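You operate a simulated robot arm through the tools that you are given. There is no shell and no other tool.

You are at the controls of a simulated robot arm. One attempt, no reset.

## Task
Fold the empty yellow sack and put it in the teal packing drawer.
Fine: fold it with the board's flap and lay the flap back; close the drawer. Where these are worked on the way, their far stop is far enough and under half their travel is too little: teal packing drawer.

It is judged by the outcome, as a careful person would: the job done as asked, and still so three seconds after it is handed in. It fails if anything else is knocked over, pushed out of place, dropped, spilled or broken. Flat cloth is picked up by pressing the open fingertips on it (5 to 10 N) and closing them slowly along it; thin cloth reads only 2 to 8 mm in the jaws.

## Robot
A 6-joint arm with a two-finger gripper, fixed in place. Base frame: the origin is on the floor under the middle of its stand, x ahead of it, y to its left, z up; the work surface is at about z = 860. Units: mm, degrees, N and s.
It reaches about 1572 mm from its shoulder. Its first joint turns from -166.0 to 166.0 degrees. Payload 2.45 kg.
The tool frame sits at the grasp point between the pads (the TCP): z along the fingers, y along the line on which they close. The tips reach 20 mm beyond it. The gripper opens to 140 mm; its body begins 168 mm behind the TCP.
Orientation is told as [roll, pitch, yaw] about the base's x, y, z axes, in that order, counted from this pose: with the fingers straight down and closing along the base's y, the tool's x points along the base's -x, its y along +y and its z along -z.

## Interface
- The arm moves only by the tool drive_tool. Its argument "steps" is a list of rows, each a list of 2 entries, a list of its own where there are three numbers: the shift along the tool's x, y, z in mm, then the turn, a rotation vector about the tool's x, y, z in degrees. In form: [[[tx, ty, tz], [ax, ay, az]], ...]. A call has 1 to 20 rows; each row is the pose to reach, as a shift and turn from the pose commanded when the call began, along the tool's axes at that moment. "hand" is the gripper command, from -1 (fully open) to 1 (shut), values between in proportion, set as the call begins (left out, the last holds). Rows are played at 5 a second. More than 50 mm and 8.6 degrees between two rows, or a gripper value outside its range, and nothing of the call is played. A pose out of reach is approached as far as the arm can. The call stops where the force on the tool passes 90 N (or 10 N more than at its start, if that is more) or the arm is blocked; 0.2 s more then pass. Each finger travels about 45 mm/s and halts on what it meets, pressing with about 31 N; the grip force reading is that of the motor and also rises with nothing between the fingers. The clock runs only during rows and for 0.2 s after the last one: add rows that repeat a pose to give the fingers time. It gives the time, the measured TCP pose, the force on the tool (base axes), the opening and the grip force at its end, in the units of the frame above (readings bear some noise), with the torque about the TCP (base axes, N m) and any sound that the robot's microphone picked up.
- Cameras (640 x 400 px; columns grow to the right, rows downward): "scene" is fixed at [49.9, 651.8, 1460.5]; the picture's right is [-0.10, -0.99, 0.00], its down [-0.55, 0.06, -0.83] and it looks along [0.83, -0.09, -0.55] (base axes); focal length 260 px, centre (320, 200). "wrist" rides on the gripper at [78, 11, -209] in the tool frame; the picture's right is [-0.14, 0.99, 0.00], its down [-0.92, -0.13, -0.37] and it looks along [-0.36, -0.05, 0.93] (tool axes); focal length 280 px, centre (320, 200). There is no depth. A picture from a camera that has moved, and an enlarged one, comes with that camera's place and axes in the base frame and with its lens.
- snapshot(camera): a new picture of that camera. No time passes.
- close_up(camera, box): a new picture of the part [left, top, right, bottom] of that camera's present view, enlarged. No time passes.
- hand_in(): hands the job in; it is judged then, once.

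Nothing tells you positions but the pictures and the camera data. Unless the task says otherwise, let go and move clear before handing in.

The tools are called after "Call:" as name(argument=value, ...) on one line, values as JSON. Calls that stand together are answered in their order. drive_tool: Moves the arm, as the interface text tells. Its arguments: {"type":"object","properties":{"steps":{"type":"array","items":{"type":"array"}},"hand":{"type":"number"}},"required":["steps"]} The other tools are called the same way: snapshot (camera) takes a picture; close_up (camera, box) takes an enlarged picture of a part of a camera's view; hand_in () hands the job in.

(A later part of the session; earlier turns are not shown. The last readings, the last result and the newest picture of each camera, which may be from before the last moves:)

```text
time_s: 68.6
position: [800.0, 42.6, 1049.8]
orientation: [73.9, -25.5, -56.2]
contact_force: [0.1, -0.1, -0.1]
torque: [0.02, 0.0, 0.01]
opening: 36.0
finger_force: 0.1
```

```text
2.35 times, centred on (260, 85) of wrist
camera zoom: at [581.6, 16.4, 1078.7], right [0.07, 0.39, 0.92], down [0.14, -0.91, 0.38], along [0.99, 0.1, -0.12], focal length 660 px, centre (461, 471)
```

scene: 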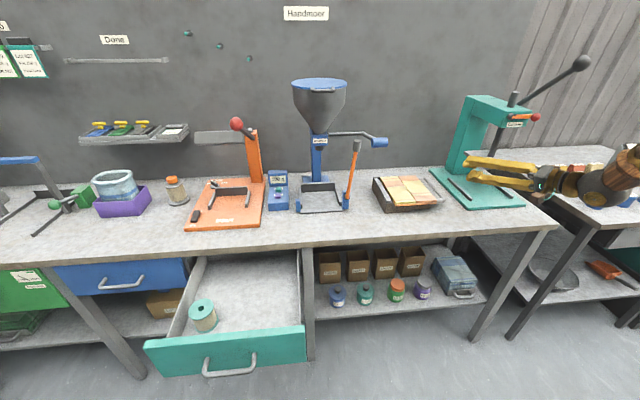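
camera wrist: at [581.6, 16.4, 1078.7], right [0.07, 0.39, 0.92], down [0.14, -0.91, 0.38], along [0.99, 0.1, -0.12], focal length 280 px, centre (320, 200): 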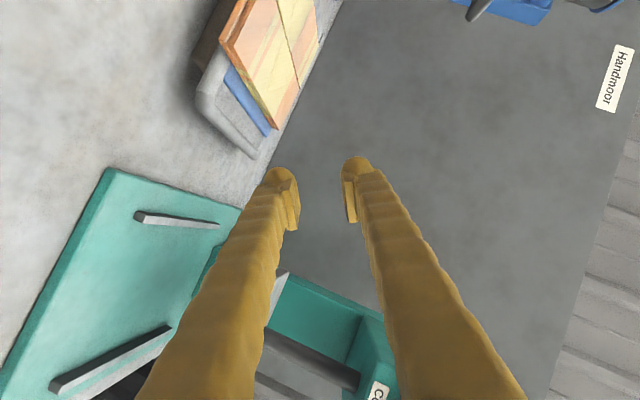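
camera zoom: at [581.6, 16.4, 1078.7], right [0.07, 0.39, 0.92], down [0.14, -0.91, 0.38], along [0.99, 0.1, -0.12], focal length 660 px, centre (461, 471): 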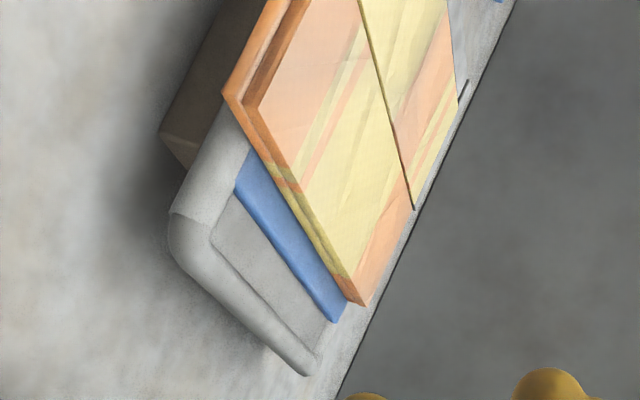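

The bar is near y≈86, z≈907. I'll descend to a pre-grasp point 80 mm back along the tool axis and check again.

Call:
drive_tool(steps=[[[12.9, -25.5, 12.1], [0, 0, 0]], [[25.8, -51, 24.1], [0, 0, 0]], [[38.6, -76.6, 36.2], [0, 0, 0]], [[51.5, -102.1, 48.2], [0, 0, 0]], [[51.5, -102.1, 48.2], [0, 0, 0]]])

Call:
snapshot(camera="wrist")

Call:
close_up(camera="scene", box=[360, 140, 580, 250])

```text
time_s: 69.8
position: [816.3, 54.5, 927.8]
orientation: [74.0, -25.7, -56.4]
contact_force: [-0.1, 0.2, 0.0]
torque: [-0.01, -0.03, 0.0]
opening: 36.0
finger_force: 0.1
```

```text
taken
camera wrist: at [596.5, 27.4, 955.5], right [0.07, 0.39, 0.92], down [0.14, -0.91, 0.38], along [0.99, 0.1, -0.12], focal length 280 px, centre (320, 200)
```

wrist: 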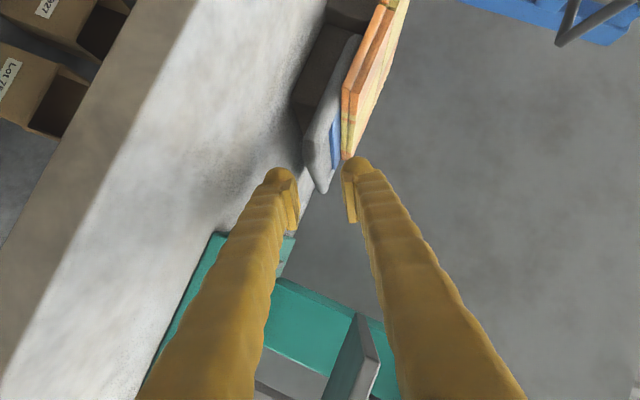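

```text
2.91 times, centred on (470, 195) of scene
camera zoom: at [49.9, 651.8, 1460.5], right [-0.1, -0.99, 0.0], down [-0.55, 0.06, -0.83], along [0.83, -0.09, -0.55], focal length 757 px, centre (-116, 214)
```

zoom: 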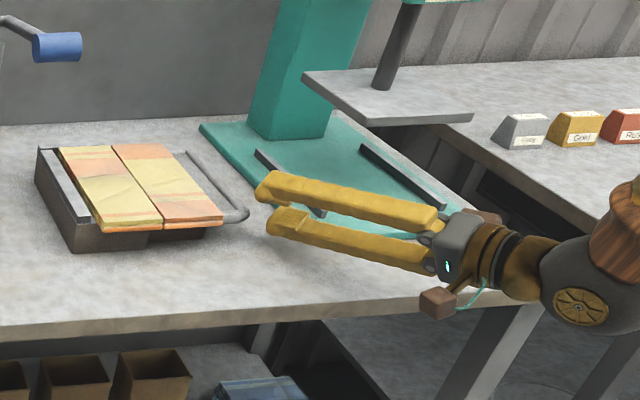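

The bar lies between the two fingertips in this view. I'll zoom to check the centring.

Call:
close_up(camera="wrist", box=[250, 80, 400, 230])

```text
2.67 times, centred on (325, 155) of wrist
camera zoom: at [596.5, 27.4, 955.5], right [0.07, 0.39, 0.92], down [0.14, -0.91, 0.38], along [0.99, 0.1, -0.12], focal length 748 px, centre (307, 320)
```

zoom: 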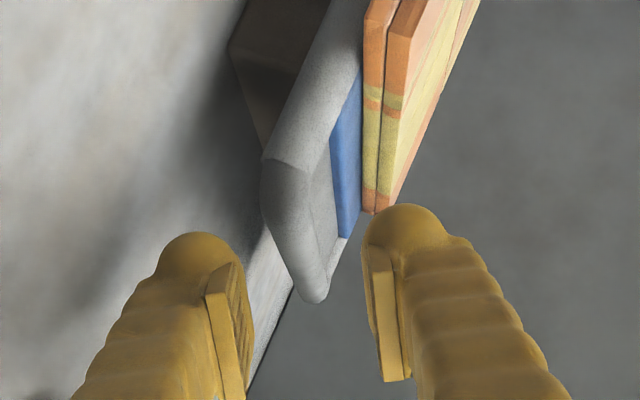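

The bar is at about y≈85.5, z≈904, slightly below the tool axis. I'll shift 4 mm and advance along the tool axis until the bar is between the pads.

Call:
drive_tool(steps=[[[0, -4.3, 20], [0, 0, 0]], [[0, -4.3, 38], [0, 0, 0]], [[0, -4.3, 52], [0, 0, 0]], [[0, -4.3, 64], [0, 0, 0]], [[0, -4.3, 72], [0, 0, 0]], [[0, -4.3, 72], [0, 0, 0]]])

Call:
snapshot(camera="wrist")

Call:
close_up(camera="scene", box=[360, 140, 520, 240])

```text
time_s: 71.2
position: [878.7, 81.8, 905.7]
orientation: [73.9, -25.7, -56.4]
contact_force: [0.2, -3.1, 6.5]
torque: [-0.17, 0.02, -0.01]
opening: 34.1
finger_force: 0.0
```

```text
taken
camera wrist: at [659.6, 56.5, 934.1], right [0.07, 0.39, 0.92], down [0.14, -0.91, 0.38], along [0.99, 0.1, -0.12], focal length 280 px, centre (320, 200)
```

wrist: 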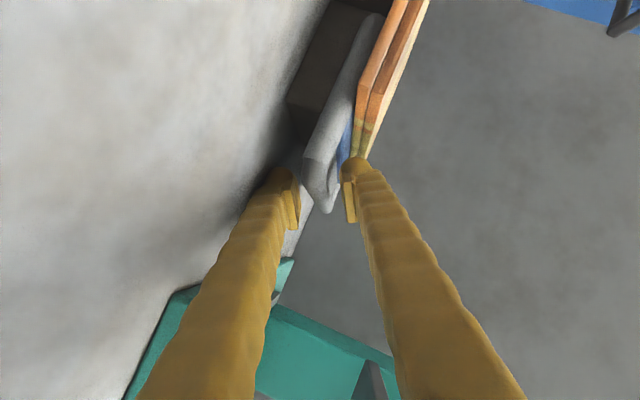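

```text
4.00 times, centred on (440, 190) of scene
camera zoom: at [49.9, 651.8, 1460.5], right [-0.1, -0.99, 0.0], down [-0.55, 0.06, -0.83], along [0.83, -0.09, -0.55], focal length 1042 px, centre (-160, 240)
```

zoom: 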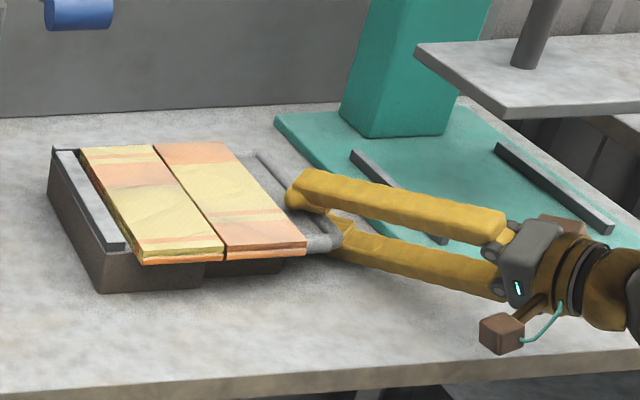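

The lower finger is just brushing the bench, at about 6 N, and the bar sits between the pads. I'll close on the bar, which lifts that finger clear.

Call:
drive_tool(steps=[[[0, 0, 0], [0, 0, 0]], [[0, 0, 0], [0, 0, 0]], [[0, 0, 0], [0, 0, 0]], [[0, 0, 0], [0, 0, 0]], [[0, 0, 0], [0, 0, 0]]], hand=1)

Call:
close_up(camera="wrist", box=[250, 80, 400, 230])

Call:
close_up(camera="scene", box=[360, 140, 520, 240])

```text
time_s: 72.4
position: [878.1, 84.7, 905.9]
orientation: [73.9, -25.8, -56.3]
contact_force: [4.8, 24.5, 13.7]
torque: [0.1, -0.12, 0.19]
opening: 10.8
finger_force: 37.7
```

```text
2.67 times, centred on (325, 155) of wrist
camera zoom: at [659.5, 57.2, 934.2], right [0.07, 0.39, 0.92], down [0.14, -0.91, 0.38], along [0.99, 0.1, -0.12], focal length 748 px, centre (307, 320)
```

zoom: 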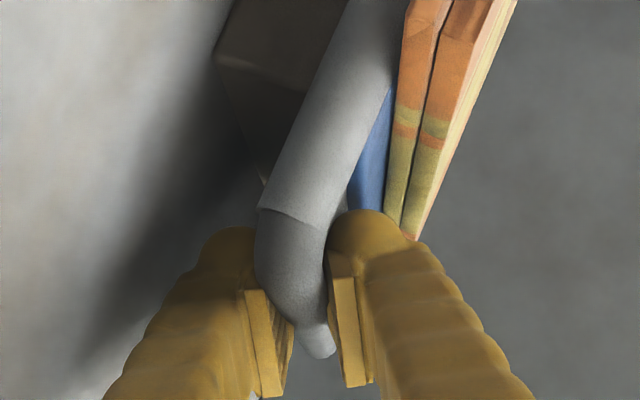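

```text
4.00 times, centred on (440, 190) of scene
camera zoom: at [49.9, 651.8, 1460.5], right [-0.1, -0.99, 0.0], down [-0.55, 0.06, -0.83], along [0.83, -0.09, -0.55], focal length 1042 px, centre (-160, 240)
```

zoom: 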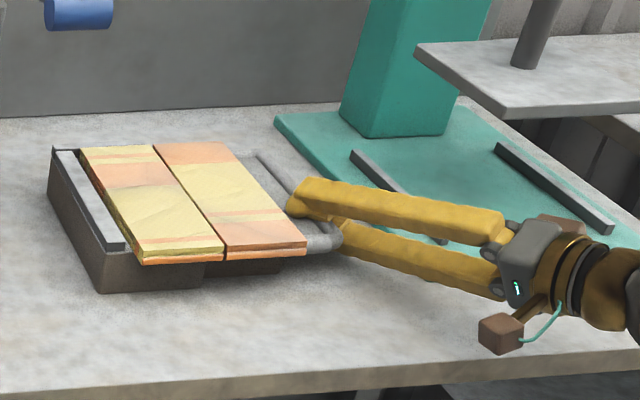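

The loop is gripped at 10.8 mm. I'll raise the flap along an arc about the hinge (y≈215, z≈907), rolling partly with it, and check forces after the first 30°.

Call:
drive_tool(steps=[[[-4.62, 10.04, -2.67], [1.667, 0, -2.887]], [[-8.46, 20.5, -4.89], [3.333, 0, -5.773]], [[-11.5, 31.3, -6.64], [5, 0, -8.66]], [[-13.71, 42.4, -7.92], [6.667, 0, -11.547]], [[-15.08, 53.65, -8.71], [8.333, 0, -14.434]], [[-15.59, 65.0, -9.0], [10, 0, -17.32]], [[-15.59, 65.0, -9.0], [10, 0, -17.32]]])

Call:
close_up(camera="scene", box=[340, 120, 540, 245])

Call:
snapshot(camera="wrist")

```text
time_s: 74.0
position: [880.7, 98.2, 971.4]
orientation: [59.3, -41.6, -48.1]
contact_force: [18.4, -46.1, 20.8]
torque: [0.45, -0.19, -0.59]
opening: 10.6
finger_force: 37.6
```

```text
3.20 times, centred on (440, 182) of scene
camera zoom: at [49.9, 651.8, 1460.5], right [-0.1, -0.99, 0.0], down [-0.55, 0.06, -0.83], along [0.83, -0.09, -0.55], focal length 833 px, centre (-64, 256)
```

zoom: 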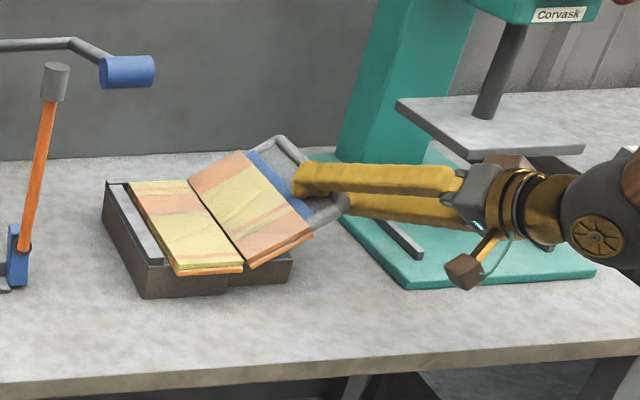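

```text
taken
camera wrist: at [660.1, 83.1, 1007.4], right [0.07, 0.68, 0.73], down [0.14, -0.73, 0.67], along [0.99, 0.06, -0.14], focal length 280 px, centre (320, 200)
```

wrist: 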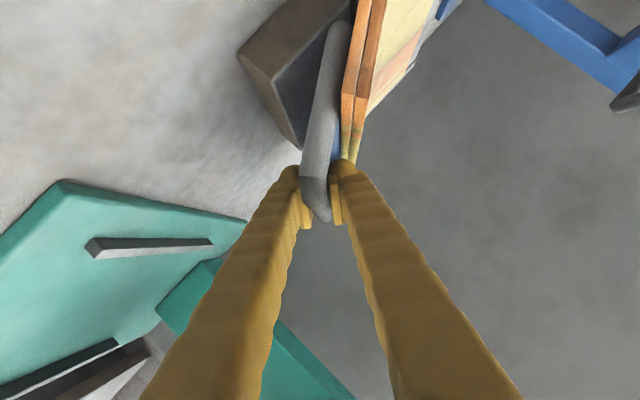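

The flap is lifting well. The readings show an outward push of about 50 N, so the hinge is a bit higher than I assumed, nearer z≈918. I'll relieve it and continue on a corrected arc.

Call:
drive_tool(steps=[[[-4.81, 5.83, -2.77], [1.15, 0, -1.99]], [[-8.91, 16.2, -5.15], [2.8, 0, -4.85]], [[-11.42, 27.39, -6.59], [4.5, 0, -7.79]], [[-13.0, 38.57, -7.5], [6.15, 0, -10.65]], [[-13.86, 49.99, -8.0], [7.8, 0, -13.51]], [[-13.69, 61.44, -7.9], [9.5, 0, -16.45]], [[-13.69, 61.44, -7.9], [9.5, 0, -16.45]]])

Call:
close_up(camera="scene", box=[340, 120, 540, 245])

```text
time_s: 75.6
position: [877.2, 136.4, 1022.8]
orientation: [37.4, -53.8, -31.9]
contact_force: [-16.7, -16.0, 18.8]
torque: [0.05, -0.39, -0.25]
opening: 10.1
finger_force: 37.7
```

```text
3.20 times, centred on (440, 182) of scene
camera zoom: at [49.9, 651.8, 1460.5], right [-0.1, -0.99, 0.0], down [-0.55, 0.06, -0.83], along [0.83, -0.09, -0.55], focal length 833 px, centre (-64, 256)
```

zoom: 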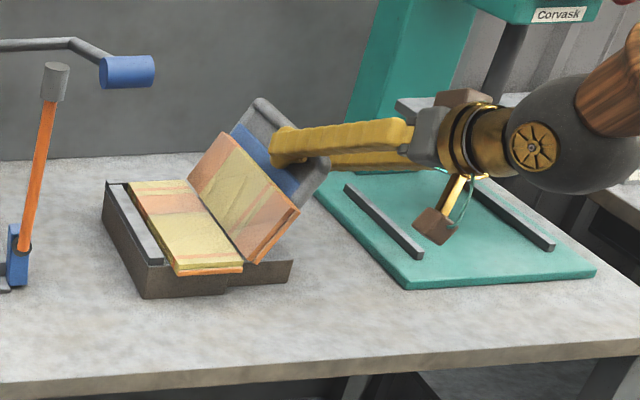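

The force is down and the flap is near 60°. I'll continue the arc over the top.

Call:
drive_tool(steps=[[[-2.95, 10.95, -1.7], [1.65, 0, -2.86]], [[-4.64, 22.3, -2.68], [3.35, 0, -5.8]], [[-5.26, 33.83, -3.04], [5, 0, -8.66]], [[-4.98, 45.27, -2.88], [6.65, 0, -11.52]], [[-3.86, 56.77, -2.23], [8.35, 0, -14.46]], [[-1.88, 68.0, -1.08], [10, 0, -17.32]], [[0.96, 79.05, 0.56], [11.65, 0, -20.18]], [[4.61, 89.76, 2.66], [13.35, 0, -23.12]], [[9.07, 100.1, 5.24], [15, 0, -25.98]], [[9.07, 100.1, 5.24], [15, 0, -25.98]]])

Call:
close_up(camera="scene", box=[340, 100, 540, 225])

```text
time_s: 77.8
position: [879.5, 231.4, 1048.1]
orientation: [-17.6, -58.9, 15.2]
contact_force: [-3.4, -10.9, 4.2]
torque: [-1.41, 0.49, -0.04]
opening: 9.7
finger_force: 36.9
```

```text
3.20 times, centred on (440, 162) of scene
camera zoom: at [49.9, 651.8, 1460.5], right [-0.1, -0.99, 0.0], down [-0.55, 0.06, -0.83], along [0.83, -0.09, -0.55], focal length 833 px, centre (-64, 320)
```

zoom: 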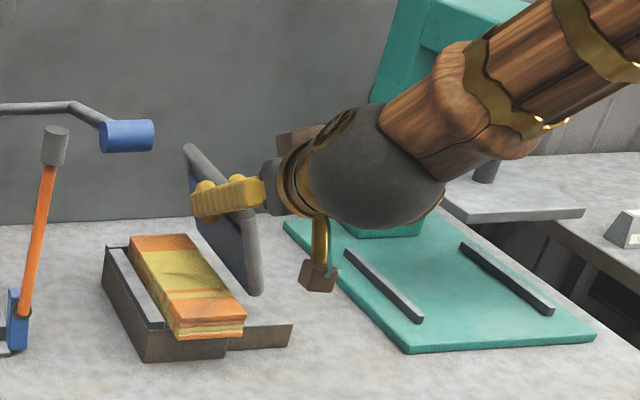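

The sack's flap half has already folded over onto the left half. I'll look closer before deciding how far to continue.

Call:
close_up(camera="scene", box=[360, 160, 450, 216])

Call:
snapshot(camera="wrist")

Call:
snapshot(camera="scene")

```text
7.11 times, centred on (405, 188) of scene
camera zoom: at [49.9, 651.8, 1460.5], right [-0.1, -0.99, 0.0], down [-0.55, 0.06, -0.83], along [0.83, -0.09, -0.55], focal length 1852 px, centre (-284, 285)
```

zoom: 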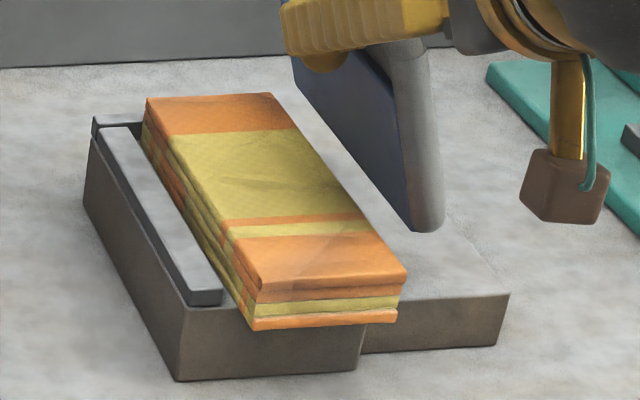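

```text
taken
camera wrist: at [659.9, 248.6, 1084.3], right [0.07, 1.0, -0.04], down [0.14, 0.03, 0.99], along [0.99, -0.07, -0.14], focal length 280 px, centre (320, 200)
```

wrist: 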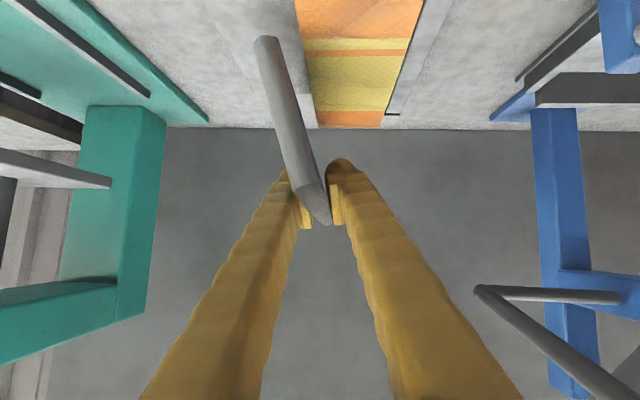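

```text
taken
```

scene: 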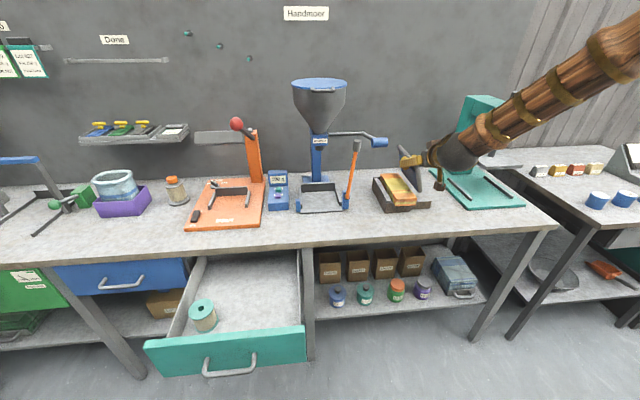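

The sack is neatly folded into one stack on the left half, still overhanging the front edge. I'll lay the flap back along the reversed arc.

Call:
drive_tool(steps=[[[0.62, -11.53, 0.36], [-1.67, 0, 2.89]], [[2.09, -22.9, 1.21], [-3.33, 0, 5.77]], [[4.41, -34.12, 2.55], [-5, 0, 8.66]], [[7.58, -44.99, 4.37], [-6.67, 0, 11.55]], [[11.57, -55.6, 6.68], [-8.33, 0, 14.43]], [[16.21, -65.78, 9.36], [-10, 0, 17.32]], [[21.59, -75.53, 12.46], [-11.67, 0, 20.21]], [[27.81, -84.52, 16.06], [-13.33, 0, 23.09]], [[34.75, -92.86, 20.05], [-15, 0, 25.98]], [[42.28, -100.5, 24.41], [-16.67, 0, 28.87]], [[50.24, -107.35, 29.0], [-18.33, 0, 31.75]], [[58.78, -113.38, 33.93], [-20, 0, 34.64]], [[67.73, -118.53, 39.1], [-21.67, 0, 37.53]], [[76.98, -122.71, 44.43], [-23.33, 0, 40.41]], [[76.98, -122.71, 44.43], [-23.33, 0, 40.41]]])

Call:
close_up(camera="scene", box=[340, 120, 540, 245])

```text
time_s: 81.0
position: [879.0, 97.7, 980.1]
orientation: [57.1, -43.3, -46.7]
contact_force: [-11.1, 45.4, -22.5]
torque: [-0.1, 0.22, 0.58]
opening: 10.9
finger_force: 38.6
```

```text
3.20 times, centred on (440, 182) of scene
camera zoom: at [49.9, 651.8, 1460.5], right [-0.1, -0.99, 0.0], down [-0.55, 0.06, -0.83], along [0.83, -0.09, -0.55], focal length 833 px, centre (-64, 256)
```

zoom: 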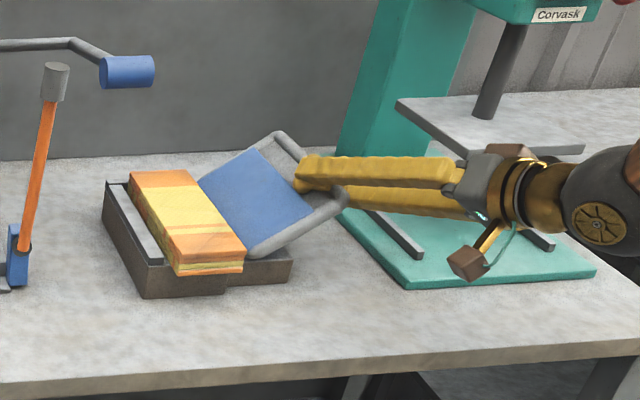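

The flap is coming down, and the pull now says my radius is slightly large, so I'll use about 130 mm for the last part until it rests on its support.

Call:
drive_tool(steps=[[[5.81, -9.48, 3.35], [-1.67, 0, 2.89]], [[11.35, -18.85, 6.55], [-3.33, 0, 5.77]], [[17.25, -28.03, 9.96], [-5, 0, 8.66]], [[23.79, -36.4, 13.74], [-6.67, 0, 11.55]], [[30.95, -44.18, 17.87], [-8.33, 0, 14.43]], [[38.64, -51.17, 22.31], [-10, 0, 17.32]], [[43.51, -55.01, 25.13], [-11.15, 0, 19.3]], [[43.51, -55.01, 25.13], [-11.15, 0, 19.3]]])

Call:
close_up(camera="scene", box=[340, 120, 540, 245])

```text
time_s: 82.8
position: [879.0, 85.5, 907.4]
orientation: [73.9, -25.8, -56.3]
contact_force: [6.8, 60.3, 8.0]
torque: [-0.18, -0.07, 0.67]
opening: 11.0
finger_force: 38.6
```

```text
3.20 times, centred on (440, 182) of scene
camera zoom: at [49.9, 651.8, 1460.5], right [-0.1, -0.99, 0.0], down [-0.55, 0.06, -0.83], along [0.83, -0.09, -0.55], focal length 833 px, centre (-64, 256)
```

zoom: 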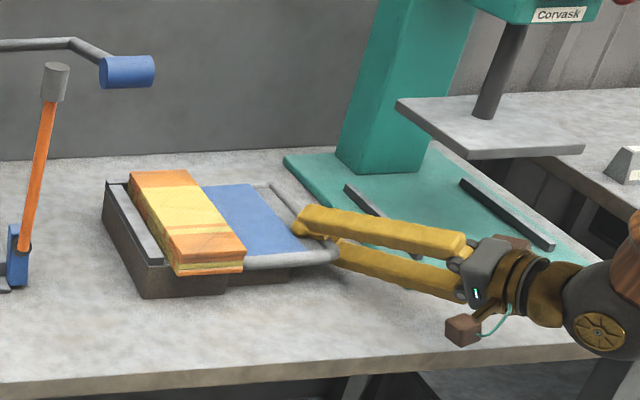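

The flap is laid back and resting. I'll ease out the sideways preload first, then open and withdraw along the tool axis.

Call:
drive_tool(steps=[[[0.8, 0.5, 0.4], [0, 0, 0]], [[1.5, 0.2, 0.9], [0, 0, 0]], [[1.5, 0.2, 0.9], [0, 0, 0]]])

Call:
drive_tool(steps=[[[0, 0, 0], [0, 0, 0]], [[0, 0, 0], [0, 0, 0]], [[0, 0, 0], [0, 0, 0]], [[0, 0, -6], [0, 0, 0]], [[0, 0, -18], [0, 0, 0]], [[0, 0, -35], [0, 0, 0]], [[0, 0, -60], [0, 0, 0]], [[0, 0, -90], [0, 0, 0]], [[0, 0, -120], [0, 0, 0]], [[0, 0, -120], [0, 0, 0]]], hand=0.629)

Call:
close_up(camera="scene", box=[340, 120, 540, 245])

```text
time_s: 83.6
position: [878.2, 86.3, 905.2]
orientation: [73.8, -25.7, -56.4]
contact_force: [-2.8, 25.5, 4.9]
torque: [-0.02, -0.07, 0.27]
opening: 10.8
finger_force: 38.0
```

```text
time_s: 85.8
position: [774.4, 33.6, 933.7]
orientation: [73.8, -25.7, -56.3]
contact_force: [0.5, -0.1, -0.2]
torque: [0.0, 0.0, 0.02]
opening: 25.9
finger_force: 0.1
```

```text
3.20 times, centred on (440, 182) of scene
camera zoom: at [49.9, 651.8, 1460.5], right [-0.1, -0.99, 0.0], down [-0.55, 0.06, -0.83], along [0.83, -0.09, -0.55], focal length 833 px, centre (-64, 256)
```

zoom: 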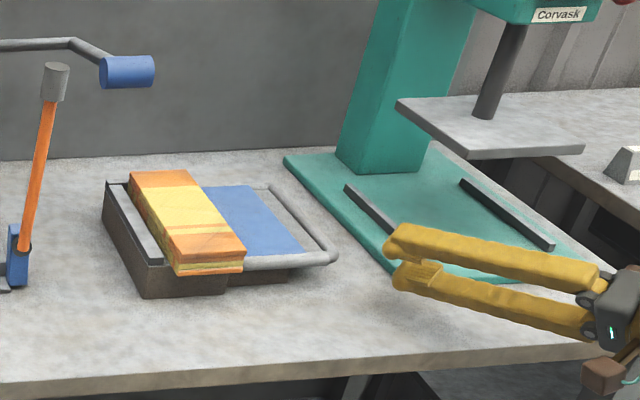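

The flap is back flat and the folded sack overhangs the front of the base. I'll bring the gripper round in front of that overhang, nearly horizontal, with the fingers closing vertically.

Call:
drive_tool(steps=[[[29.0, 19.5, 13.0], [0.29, -4.44, 5.29]], [[57.9, 38.9, 26.0], [0.57, -8.87, 10.58]], [[86.9, 58.4, 39.0], [0.86, -13.31, 15.87]], [[115.9, 77.8, 51.9], [1.15, -17.74, 21.15]], [[144.8, 97.3, 64.9], [1.43, -22.18, 26.44]], [[173.8, 116.7, 77.9], [1.72, -26.61, 31.73]], [[173.8, 116.7, 77.9], [1.72, -26.61, 31.73]]], hand=0.371)

Call:
snapshot(camera="wrist")

Call:
close_up(camera="scene", box=[300, 130, 500, 255])

```text
time_s: 87.4
position: [754.2, 258.9, 942.2]
orientation: [80.0, 0.0, -90.2]
contact_force: [0.2, -1.0, 0.1]
torque: [0.01, -0.02, 0.03]
opening: 44.0
finger_force: 0.1
out of reach, approached as far as the arm can: row 2, 3, 4
```

```text
taken
camera wrist: at [552.2, 337.4, 990.6], right [0.17, -0.14, 0.98], down [-0.39, -0.92, -0.06], along [0.91, -0.37, -0.21], focal length 280 px, centre (320, 200)
```

wrist: 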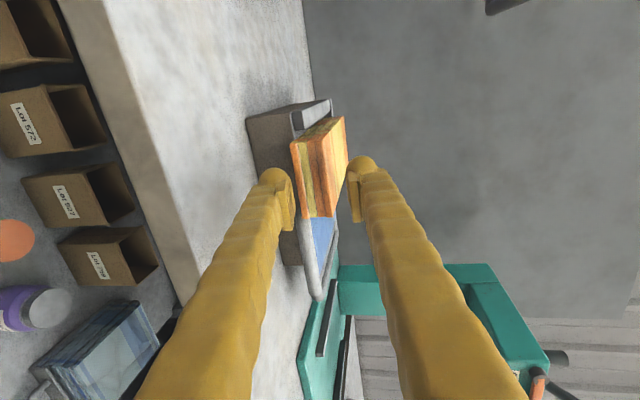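

```text
3.20 times, centred on (400, 192) of scene
camera zoom: at [49.9, 651.8, 1460.5], right [-0.1, -0.99, 0.0], down [-0.55, 0.06, -0.83], along [0.83, -0.09, -0.55], focal length 833 px, centre (64, 224)
```

zoom: 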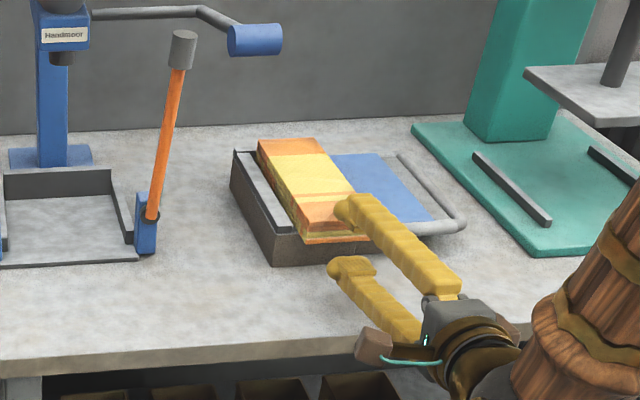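

The fingers are lined up in front of the sack's overhanging end. I'll zoom in to measure its height and the base's front face.

Call:
close_up(camera="wrist", box=[235, 90, 395, 240])

Call:
close_up(camera="scene", box=[360, 165, 450, 221])

```text
2.67 times, centred on (315, 165) of wrist
camera zoom: at [552.2, 337.4, 990.6], right [0.17, -0.14, 0.98], down [-0.39, -0.92, -0.06], along [0.91, -0.37, -0.21], focal length 748 px, centre (333, 293)
```

zoom: 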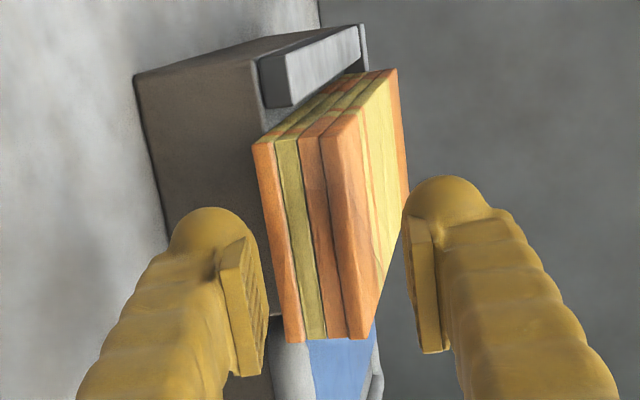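

```text
7.11 times, centred on (405, 193) of scene
camera zoom: at [49.9, 651.8, 1460.5], right [-0.1, -0.99, 0.0], down [-0.55, 0.06, -0.83], along [0.83, -0.09, -0.55], focal length 1852 px, centre (-284, 250)
```

zoom: 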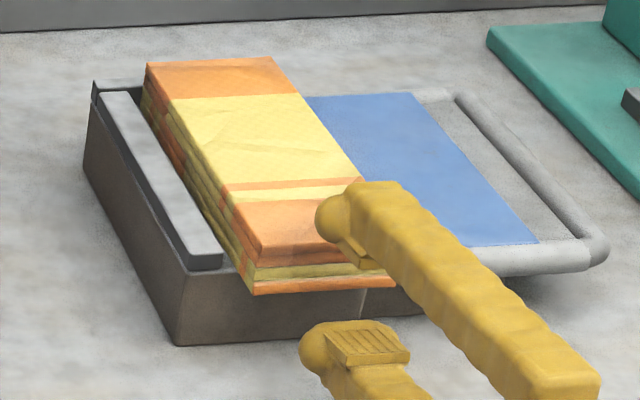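

The folded stack spans about z 912–943, its front is at x≈803, and the base front is at x≈835. I'll lower to mid-height and advance so the pads overlap the overhang.

Call:
drive_tool(steps=[[[0, -4.5, 0.8], [0, 0, 0]], [[0, -8.9, 1.6], [0, 0, 0]], [[0, -8.9, 1.6], [0, 0, 0]], [[0, -6.3, 16.4], [0, 0, 0]], [[0, -3.7, 31.2], [0, 0, 0]], [[0, -1.6, 43], [0, 0, 0]], [[0, 0.36, 53.8], [0, 0, 0]], [[0, 0.36, 53.8], [0, 0, 0]]], hand=0.257)

Call:
close_up(camera="wrist", box=[235, 90, 395, 240])

Call:
close_up(camera="scene", box=[360, 165, 450, 221])

```text
time_s: 89.2
position: [808.8, 257.3, 932.2]
orientation: [80.1, 0.0, -90.0]
contact_force: [-0.1, 0.6, -0.1]
torque: [0.0, 0.04, 0.03]
opening: 52.2
finger_force: 0.1
```

```text
2.67 times, centred on (315, 165) of wrist
camera zoom: at [605.4, 335.8, 981.3], right [0.17, -0.14, 0.98], down [-0.39, -0.92, -0.06], along [0.91, -0.37, -0.21], focal length 748 px, centre (333, 293)
```

zoom: 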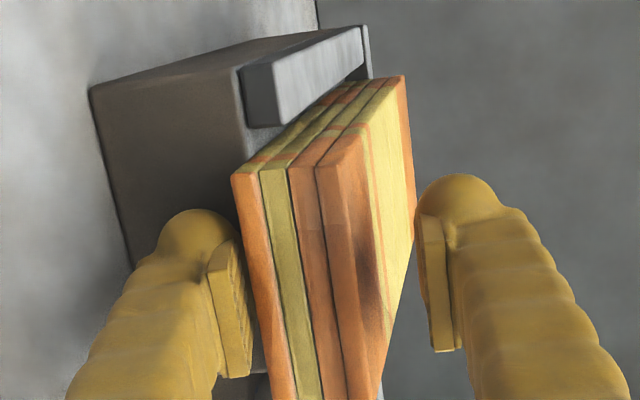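

```text
7.11 times, centred on (405, 193) of scene
camera zoom: at [49.9, 651.8, 1460.5], right [-0.1, -0.99, 0.0], down [-0.55, 0.06, -0.83], along [0.83, -0.09, -0.55], focal length 1852 px, centre (-284, 250)
```

zoom: 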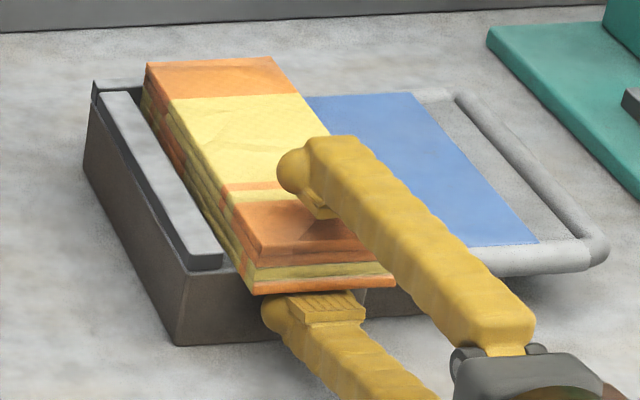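

The overhang sits between the fingers, one above and one below. I'll close on it in stages.

Call:
drive_tool(steps=[[[0, 0, 0], [0, 0, 0]], [[0, 0, 0], [0, 0, 0]]], hand=0.55)

Call:
drive_tool(steps=[[[0, 0, 0], [0, 0, 0]], [[0, 0, 0], [0, 0, 0]], [[0, 0, 0], [0, 0, 0]], [[0, 0, 0], [0, 0, 0]], [[0, 0, 0], [0, 0, 0]]], hand=1)

Call:
close_up(camera="wrist", box=[235, 90, 395, 240])

Call:
close_up(camera="scene", box=[360, 165, 450, 221])

```text
time_s: 89.8
position: [807.7, 257.0, 932.6]
orientation: [80.1, 0.1, -90.0]
contact_force: [1.1, 0.3, 0.1]
torque: [0.04, -0.08, -0.01]
opening: 32.4
finger_force: 9.7
```

```text
time_s: 91.0
position: [808.0, 256.2, 934.1]
orientation: [80.0, -0.1, -90.0]
contact_force: [0.4, -0.1, 2.6]
torque: [0.05, -0.56, -0.07]
opening: 31.6
finger_force: 30.5
```

```text
2.67 times, centred on (315, 165) of wrist
camera zoom: at [605.3, 335.9, 981.4], right [0.17, -0.14, 0.98], down [-0.39, -0.92, -0.06], along [0.91, -0.37, -0.21], focal length 748 px, centre (333, 293)
```

zoom: 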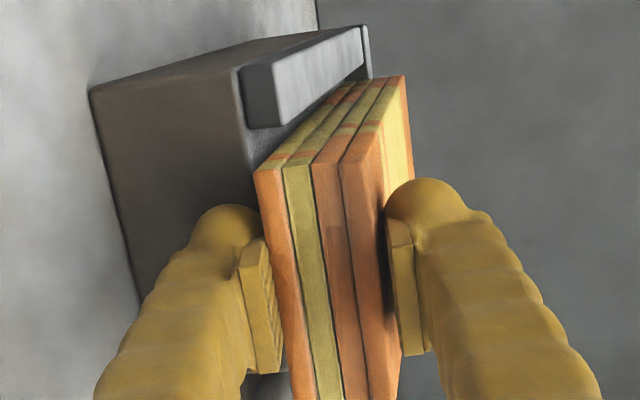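

```text
7.11 times, centred on (405, 193) of scene
camera zoom: at [49.9, 651.8, 1460.5], right [-0.1, -0.99, 0.0], down [-0.55, 0.06, -0.83], along [0.83, -0.09, -0.55], focal length 1852 px, centre (-284, 250)
```

zoom: 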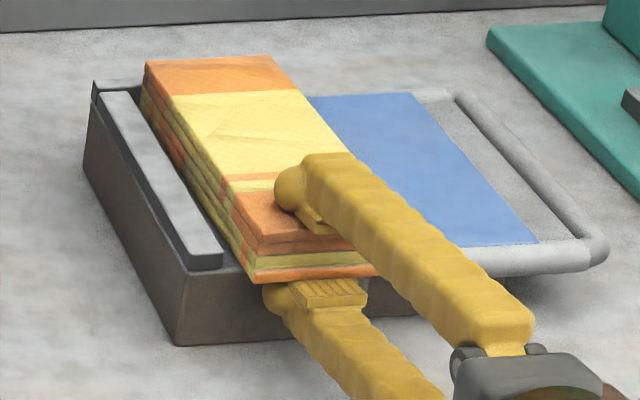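

The whole stack is gripped at 31.6 mm with 30 N. I'll lift it slowly straight up and check that it holds together.

Call:
drive_tool(steps=[[[0, 5, -0.9], [0, 0, 0]], [[0, 14.8, -2.6], [0, 0, 0]], [[0, 29.6, -5.2], [0, 0, 0]], [[0, 49.3, -8.7], [0, 0, 0]], [[0, 68.9, -12.2], [0, 0, 0]], [[0, 88.6, -15.7], [0, 0, 0]], [[0, 88.6, -15.7], [0, 0, 0]]])

Call:
close_up(camera="scene", box=[330, 130, 490, 230])

Call:
snapshot(camera="wrist")

```text
time_s: 92.6
position: [807.9, 258.0, 1022.7]
orientation: [80.1, -0.1, -89.9]
contact_force: [0.3, 0.0, -1.1]
torque: [0.01, 0.05, 0.01]
opening: 31.0
finger_force: 30.8
```

```text
4.00 times, centred on (410, 180) of scene
camera zoom: at [49.9, 651.8, 1460.5], right [-0.1, -0.99, 0.0], down [-0.55, 0.06, -0.83], along [0.83, -0.09, -0.55], focal length 1042 px, centre (-40, 280)
```

zoom: 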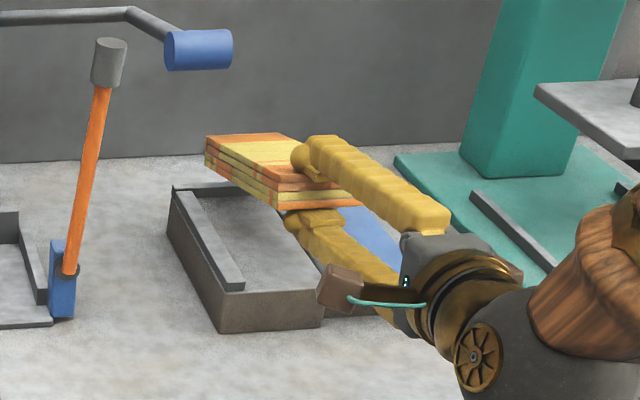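

```text
taken
camera wrist: at [605.0, 337.0, 1071.5], right [0.17, -0.14, 0.98], down [-0.39, -0.92, -0.06], along [0.91, -0.37, -0.21], focal length 280 px, centre (320, 200)
```

wrist: 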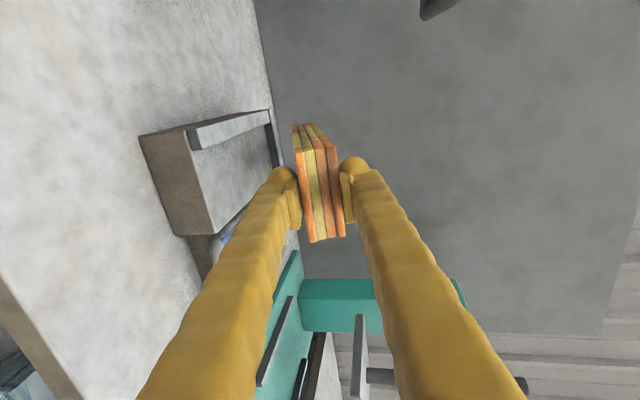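

The stack holds firmly and stays folded. I'll carry it back away from the bench while yawing the gripper toward −y, so the sack stays clear of the mill on the way to the drawer.

Call:
drive_tool(steps=[[[-3.5, 0, -28.9], [0, -5.54, 0.98]], [[-7, -0.1, -57.9], [0, -11.08, 1.96]], [[-10.5, -0.1, -86.8], [0, -16.62, 2.94]], [[-14, -0.2, -115.8], [0, -22.16, 3.92]], [[-17.5, -0.2, -144.7], [0, -27.7, 4.89]], [[-21, -0.2, -173.6], [0, -33.24, 5.87]], [[-24.5, -0.3, -202.6], [0, -38.78, 6.85]], [[-28, -0.3, -231.5], [0, -44.33, 7.83]], [[-28, -0.3, -231.5], [0, -44.33, 7.83]]])

Call:
snapshot(camera="scene")

Call:
snapshot(camera="wrist")

```text
time_s: 94.6
position: [579.9, 230.2, 1064.2]
orientation: [80.1, 0.0, -135.1]
contact_force: [0.2, 0.7, -1.2]
torque: [0.08, 0.05, -0.03]
opening: 31.0
finger_force: 31.0
```

```text
taken
```

scene: 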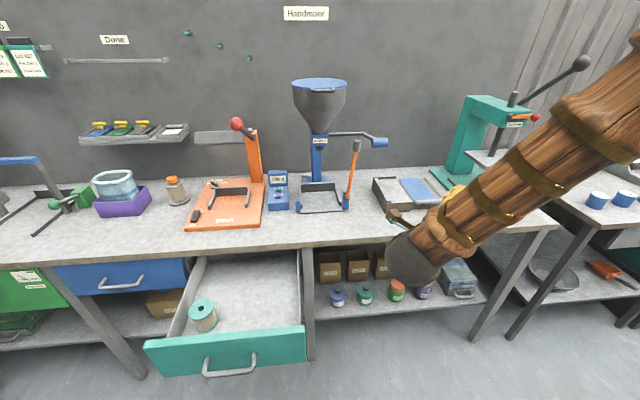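

```text
taken
camera wrist: at [492.7, 431.1, 1111.9], right [0.02, -0.22, 0.98], down [-0.92, -0.38, -0.06], along [0.38, -0.9, -0.21], focal length 280 px, centre (320, 200)
```

wrist: 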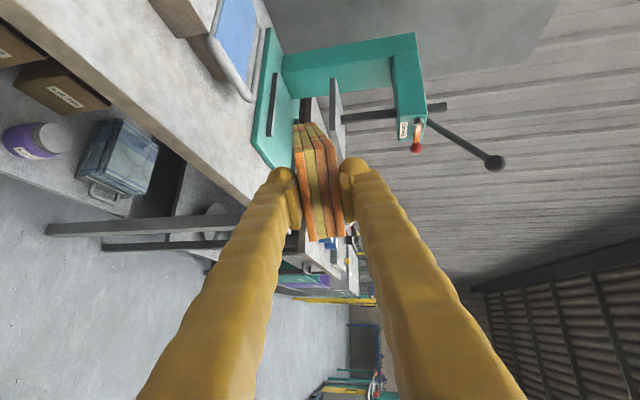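

It's riding well. Next I'll move across toward the drawer, still clear of the bench edge.

Call:
drive_tool(steps=[[[14.1, -5.8, -32.9], [0, 0, 0]], [[28.3, -11.6, -65.9], [0, 0, 0]], [[42.4, -17.5, -98.8], [0, 0, 0]], [[56.6, -23.3, -131.7], [0, 0, 0]], [[70.7, -29.1, -164.6], [0, 0, 0]], [[84.9, -34.9, -197.6], [0, 0, 0]], [[99, -40.7, -230.5], [0, 0, 0]], [[113.2, -46.5, -263.4], [0, 0, 0]], [[127.3, -52.4, -296.3], [0, 0, 0]], [[141.5, -58.2, -329.3], [0, 0, 0]], [[155.6, -64, -362.2], [0, 0, 0]], [[155.6, -64, -362.2], [0, 0, 0]]])

Call:
snapshot(camera="scene")

```text
time_s: 97.2
position: [429.4, 598.0, 1062.2]
orientation: [80.0, 0.0, -135.1]
contact_force: [0.5, 0.4, -0.3]
torque: [0.06, 0.04, 0.03]
opening: 30.7
finger_force: 31.2
```

```text
taken
```

scene: 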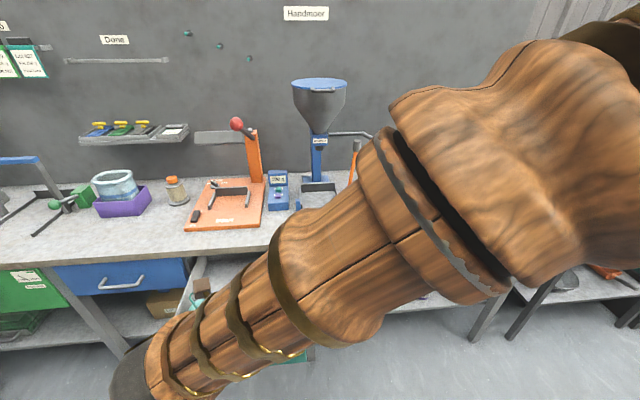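

The arm now blocks the scene camera, but the gripper is close to the drawer. I'll turn to face +x with the sack tilted down about 40° above the drawer and look with the wrist camera.

Call:
drive_tool(steps=[[[18.5, 5.7, -15.5], [4.06, 5.89, -2.75]], [[37, 11.4, -30.9], [8.12, 11.78, -5.5]], [[55.5, 17.1, -46.4], [12.18, 17.67, -8.25]], [[73.9, 22.7, -61.9], [16.25, 23.56, -10.99]], [[92.4, 28.4, -77.4], [20.31, 29.45, -13.74]], [[110.9, 34.1, -92.8], [24.37, 35.34, -16.49]], [[129.4, 39.8, -108.3], [28.43, 41.23, -19.24]], [[129.4, 39.8, -108.3], [28.43, 41.23, -19.24]]])

Call:
snapshot(camera="wrist")

Call:
snapshot(camera="scene")

```text
time_s: 99.0
position: [449.1, 762.5, 1118.8]
orientation: [49.9, 0.0, -90.0]
contact_force: [-0.6, 0.4, -0.5]
torque: [-0.02, 0.07, 0.02]
opening: 30.6
finger_force: 30.7
```

```text
taken
camera wrist: at [298.2, 840.1, 1263.8], right [0.64, -0.14, 0.76], down [-0.36, -0.92, 0.14], along [0.68, -0.37, -0.64], focal length 280 px, centre (320, 200)
```

wrist: 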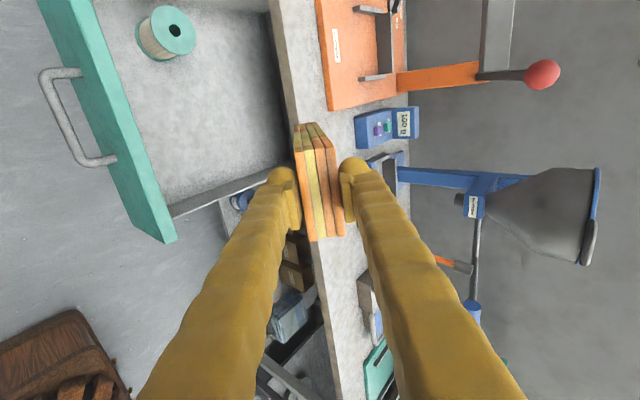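

```text
taken
```

scene: 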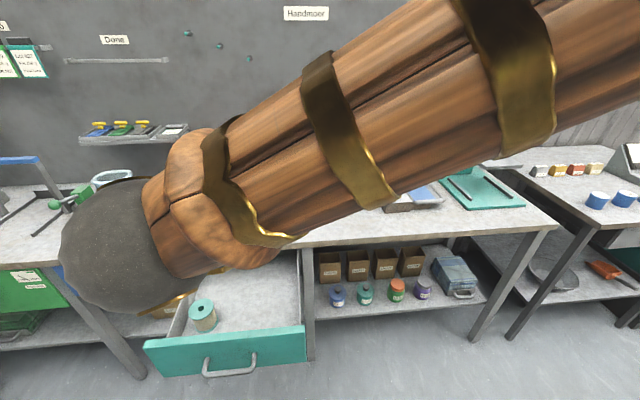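

The wrist camera sees into the open drawer. I'll zoom in to measure the front panel, floor and spool.

Call:
close_up(camera="wrist", box=[30, 0, 310, 250])

Call:
close_up(camera="scene", box=[140, 240, 320, 385])

```text
1.60 times, centred on (170, 125) of wrist
camera zoom: at [298.2, 840.1, 1263.8], right [0.64, -0.14, 0.76], down [-0.36, -0.92, 0.14], along [0.68, -0.37, -0.64], focal length 449 px, centre (560, 320)
```

zoom: 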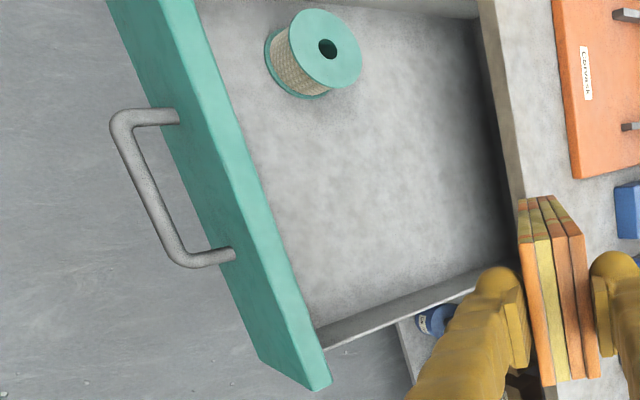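

```text
2.76 times, centred on (230, 312) of scene
camera zoom: at [49.9, 651.8, 1460.5], right [-0.1, -0.99, 0.0], down [-0.55, 0.06, -0.83], along [0.83, -0.09, -0.55], focal length 718 px, centre (568, -110)
```

zoom: 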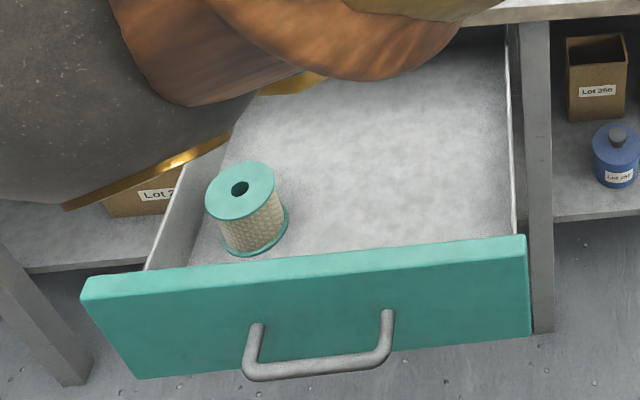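

The drawer floor is at about z≈705, the side walls reach about 740, and the front panel's top is at about 830. The spool is at (541, 952). Coming over the low right side wall at a yaw of 60° allows a much gentler set-down, so I'll turn to that pose above the drawer.

Call:
drive_tool(steps=[[[-6.9, 0.8, 11.1], [-2.52, 5.96, -3.1]], [[-13.8, 1.5, 22.2], [-5.04, 11.92, -6.2]], [[-20.7, 2.3, 33.3], [-7.56, 17.87, -9.3]], [[-27.6, 3.1, 44.4], [-10.08, 23.83, -12.4]], [[-34.4, 3.8, 55.6], [-12.6, 29.79, -15.51]], [[-41.3, 4.6, 66.7], [-15.12, 35.75, -18.61]], [[-48.2, 5.4, 77.8], [-17.64, 41.7, -21.71]], [[-55.1, 6.1, 88.9], [-20.16, 47.66, -24.81]], [[-62, 6.9, 100], [-22.68, 53.62, -27.91]], [[-62, 6.9, 100], [-22.68, 53.62, -27.91]]])

Call:
snapshot(camera="wrist")

Call:
snapshot(camera="scene")

```text
time_s: 101.2
position: [531.8, 701.2, 1061.3]
orientation: [75.1, 0.0, -30.0]
contact_force: [0.2, 0.4, -1.0]
torque: [-0.03, 0.04, 0.03]
opening: 31.1
finger_force: 30.9
```

```text
taken
camera wrist: at [365.8, 567.6, 1127.1], right [0.25, 0.15, 0.96], down [0.6, -0.8, -0.03], along [0.76, 0.58, -0.29], focal length 280 px, centre (320, 200)
```

wrist: 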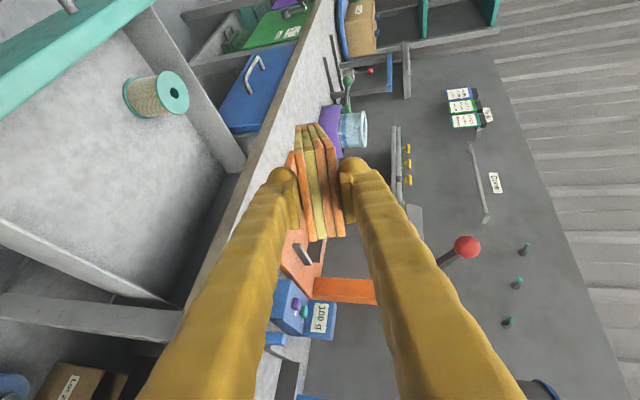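

```text
taken
```

scene: 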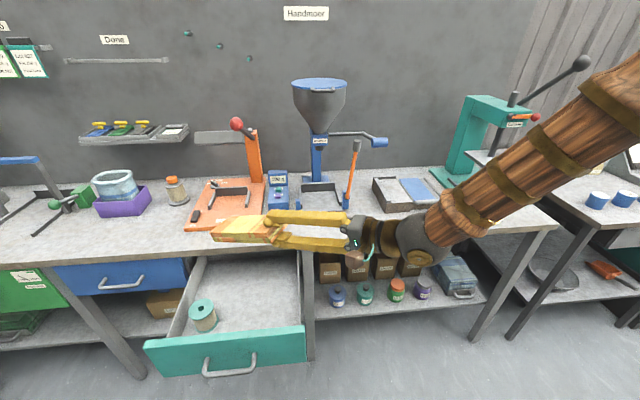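

I have the sack over the drawer in the right pose, with a clear scene view. I'll lower it in, tilting 5° more, to just above the floor, keeping clear of the spool and side wall.

Call:
drive_tool(steps=[[[0, -30.5, 11.5], [0.6, 0, 0]], [[0, -61.1, 23.1], [1.2, 0, 0]], [[0, -91.6, 34.6], [1.9, 0, 0]], [[0, -122.2, 46.2], [2.5, 0, 0]], [[0, -152.7, 57.7], [3.1, 0, 0]], [[0, -183.3, 69.3], [3.7, 0, 0]], [[0, -213.8, 80.8], [4.4, 0, 0]], [[0, -244.4, 92.4], [5, 0, 0]], [[0, -244.4, 92.4], [5, 0, 0]]])

Call:
close_up(camera="scene", box=[140, 220, 380, 385])

Call:
snapshot(camera="wrist")

```text
time_s: 103.2
position: [547.0, 723.0, 802.8]
orientation: [70.0, 0.0, -30.0]
contact_force: [-0.2, 0.0, -1.4]
torque: [-0.05, 0.0, -0.03]
opening: 31.0
finger_force: 30.9
```

```text
2.42 times, centred on (260, 302) of scene
camera zoom: at [49.9, 651.8, 1460.5], right [-0.1, -0.99, 0.0], down [-0.55, 0.06, -0.83], along [0.83, -0.09, -0.55], focal length 631 px, centre (466, -48)
```

zoom: 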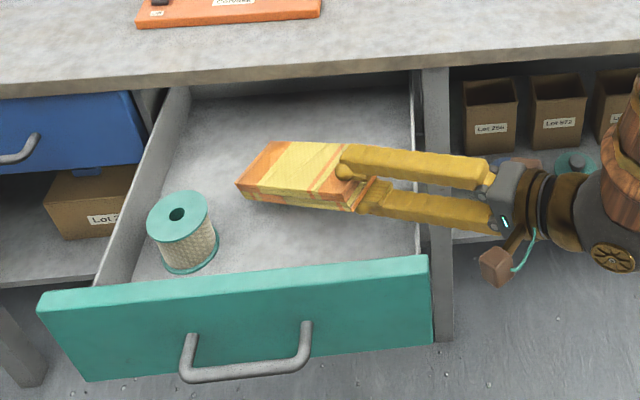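

```text
taken
camera wrist: at [383.5, 594.8, 884.9], right [0.29, 0.23, 0.93], down [0.6, -0.8, 0.01], along [0.74, 0.56, -0.37], focal length 280 px, centre (320, 200)
```

wrist: 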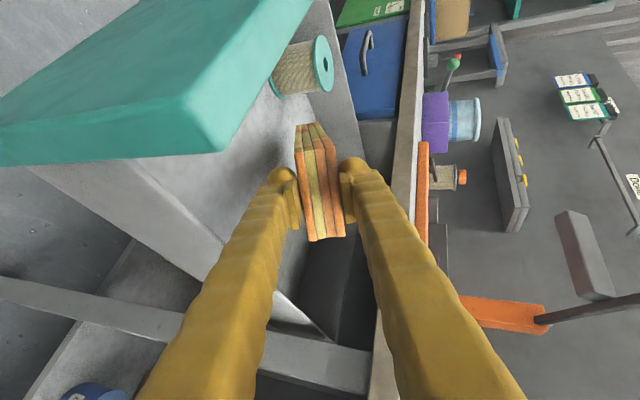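

The sack is over the clear part of the drawer floor. I'll ease down until its far end touches.

Call:
drive_tool(steps=[[[0, -3.8, 1.4], [0, 0, 0]], [[0, -7.5, 2.7], [0, 0, 0]], [[0, -11.3, 4.1], [0, 0, 0]], [[0, -15, 5.5], [0, 0, 0]], [[0, -15, 5.5], [0, 0, 0]]])

Call:
close_up(camera="scene", box=[200, 240, 340, 330])

```text
time_s: 104.4
position: [545.3, 722.8, 784.7]
orientation: [70.0, 0.0, -30.0]
contact_force: [-0.3, -0.4, -0.8]
torque: [-0.07, 0.02, 0.03]
opening: 30.7
finger_force: 30.4
```

```text
4.44 times, centred on (270, 285) of scene
camera zoom: at [49.9, 651.8, 1460.5], right [-0.1, -0.99, 0.0], down [-0.55, 0.06, -0.83], along [0.83, -0.09, -0.55], focal length 1157 px, centre (542, -178)
```

zoom: 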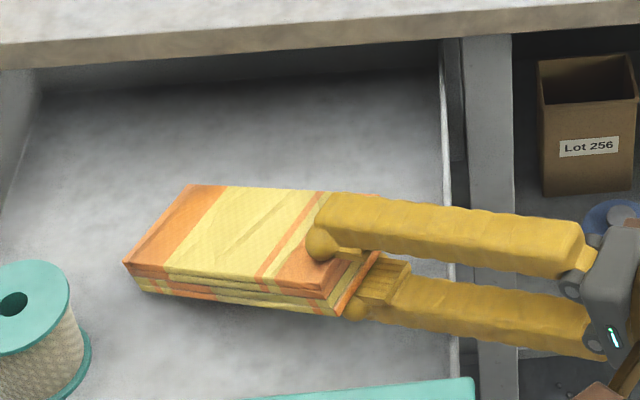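

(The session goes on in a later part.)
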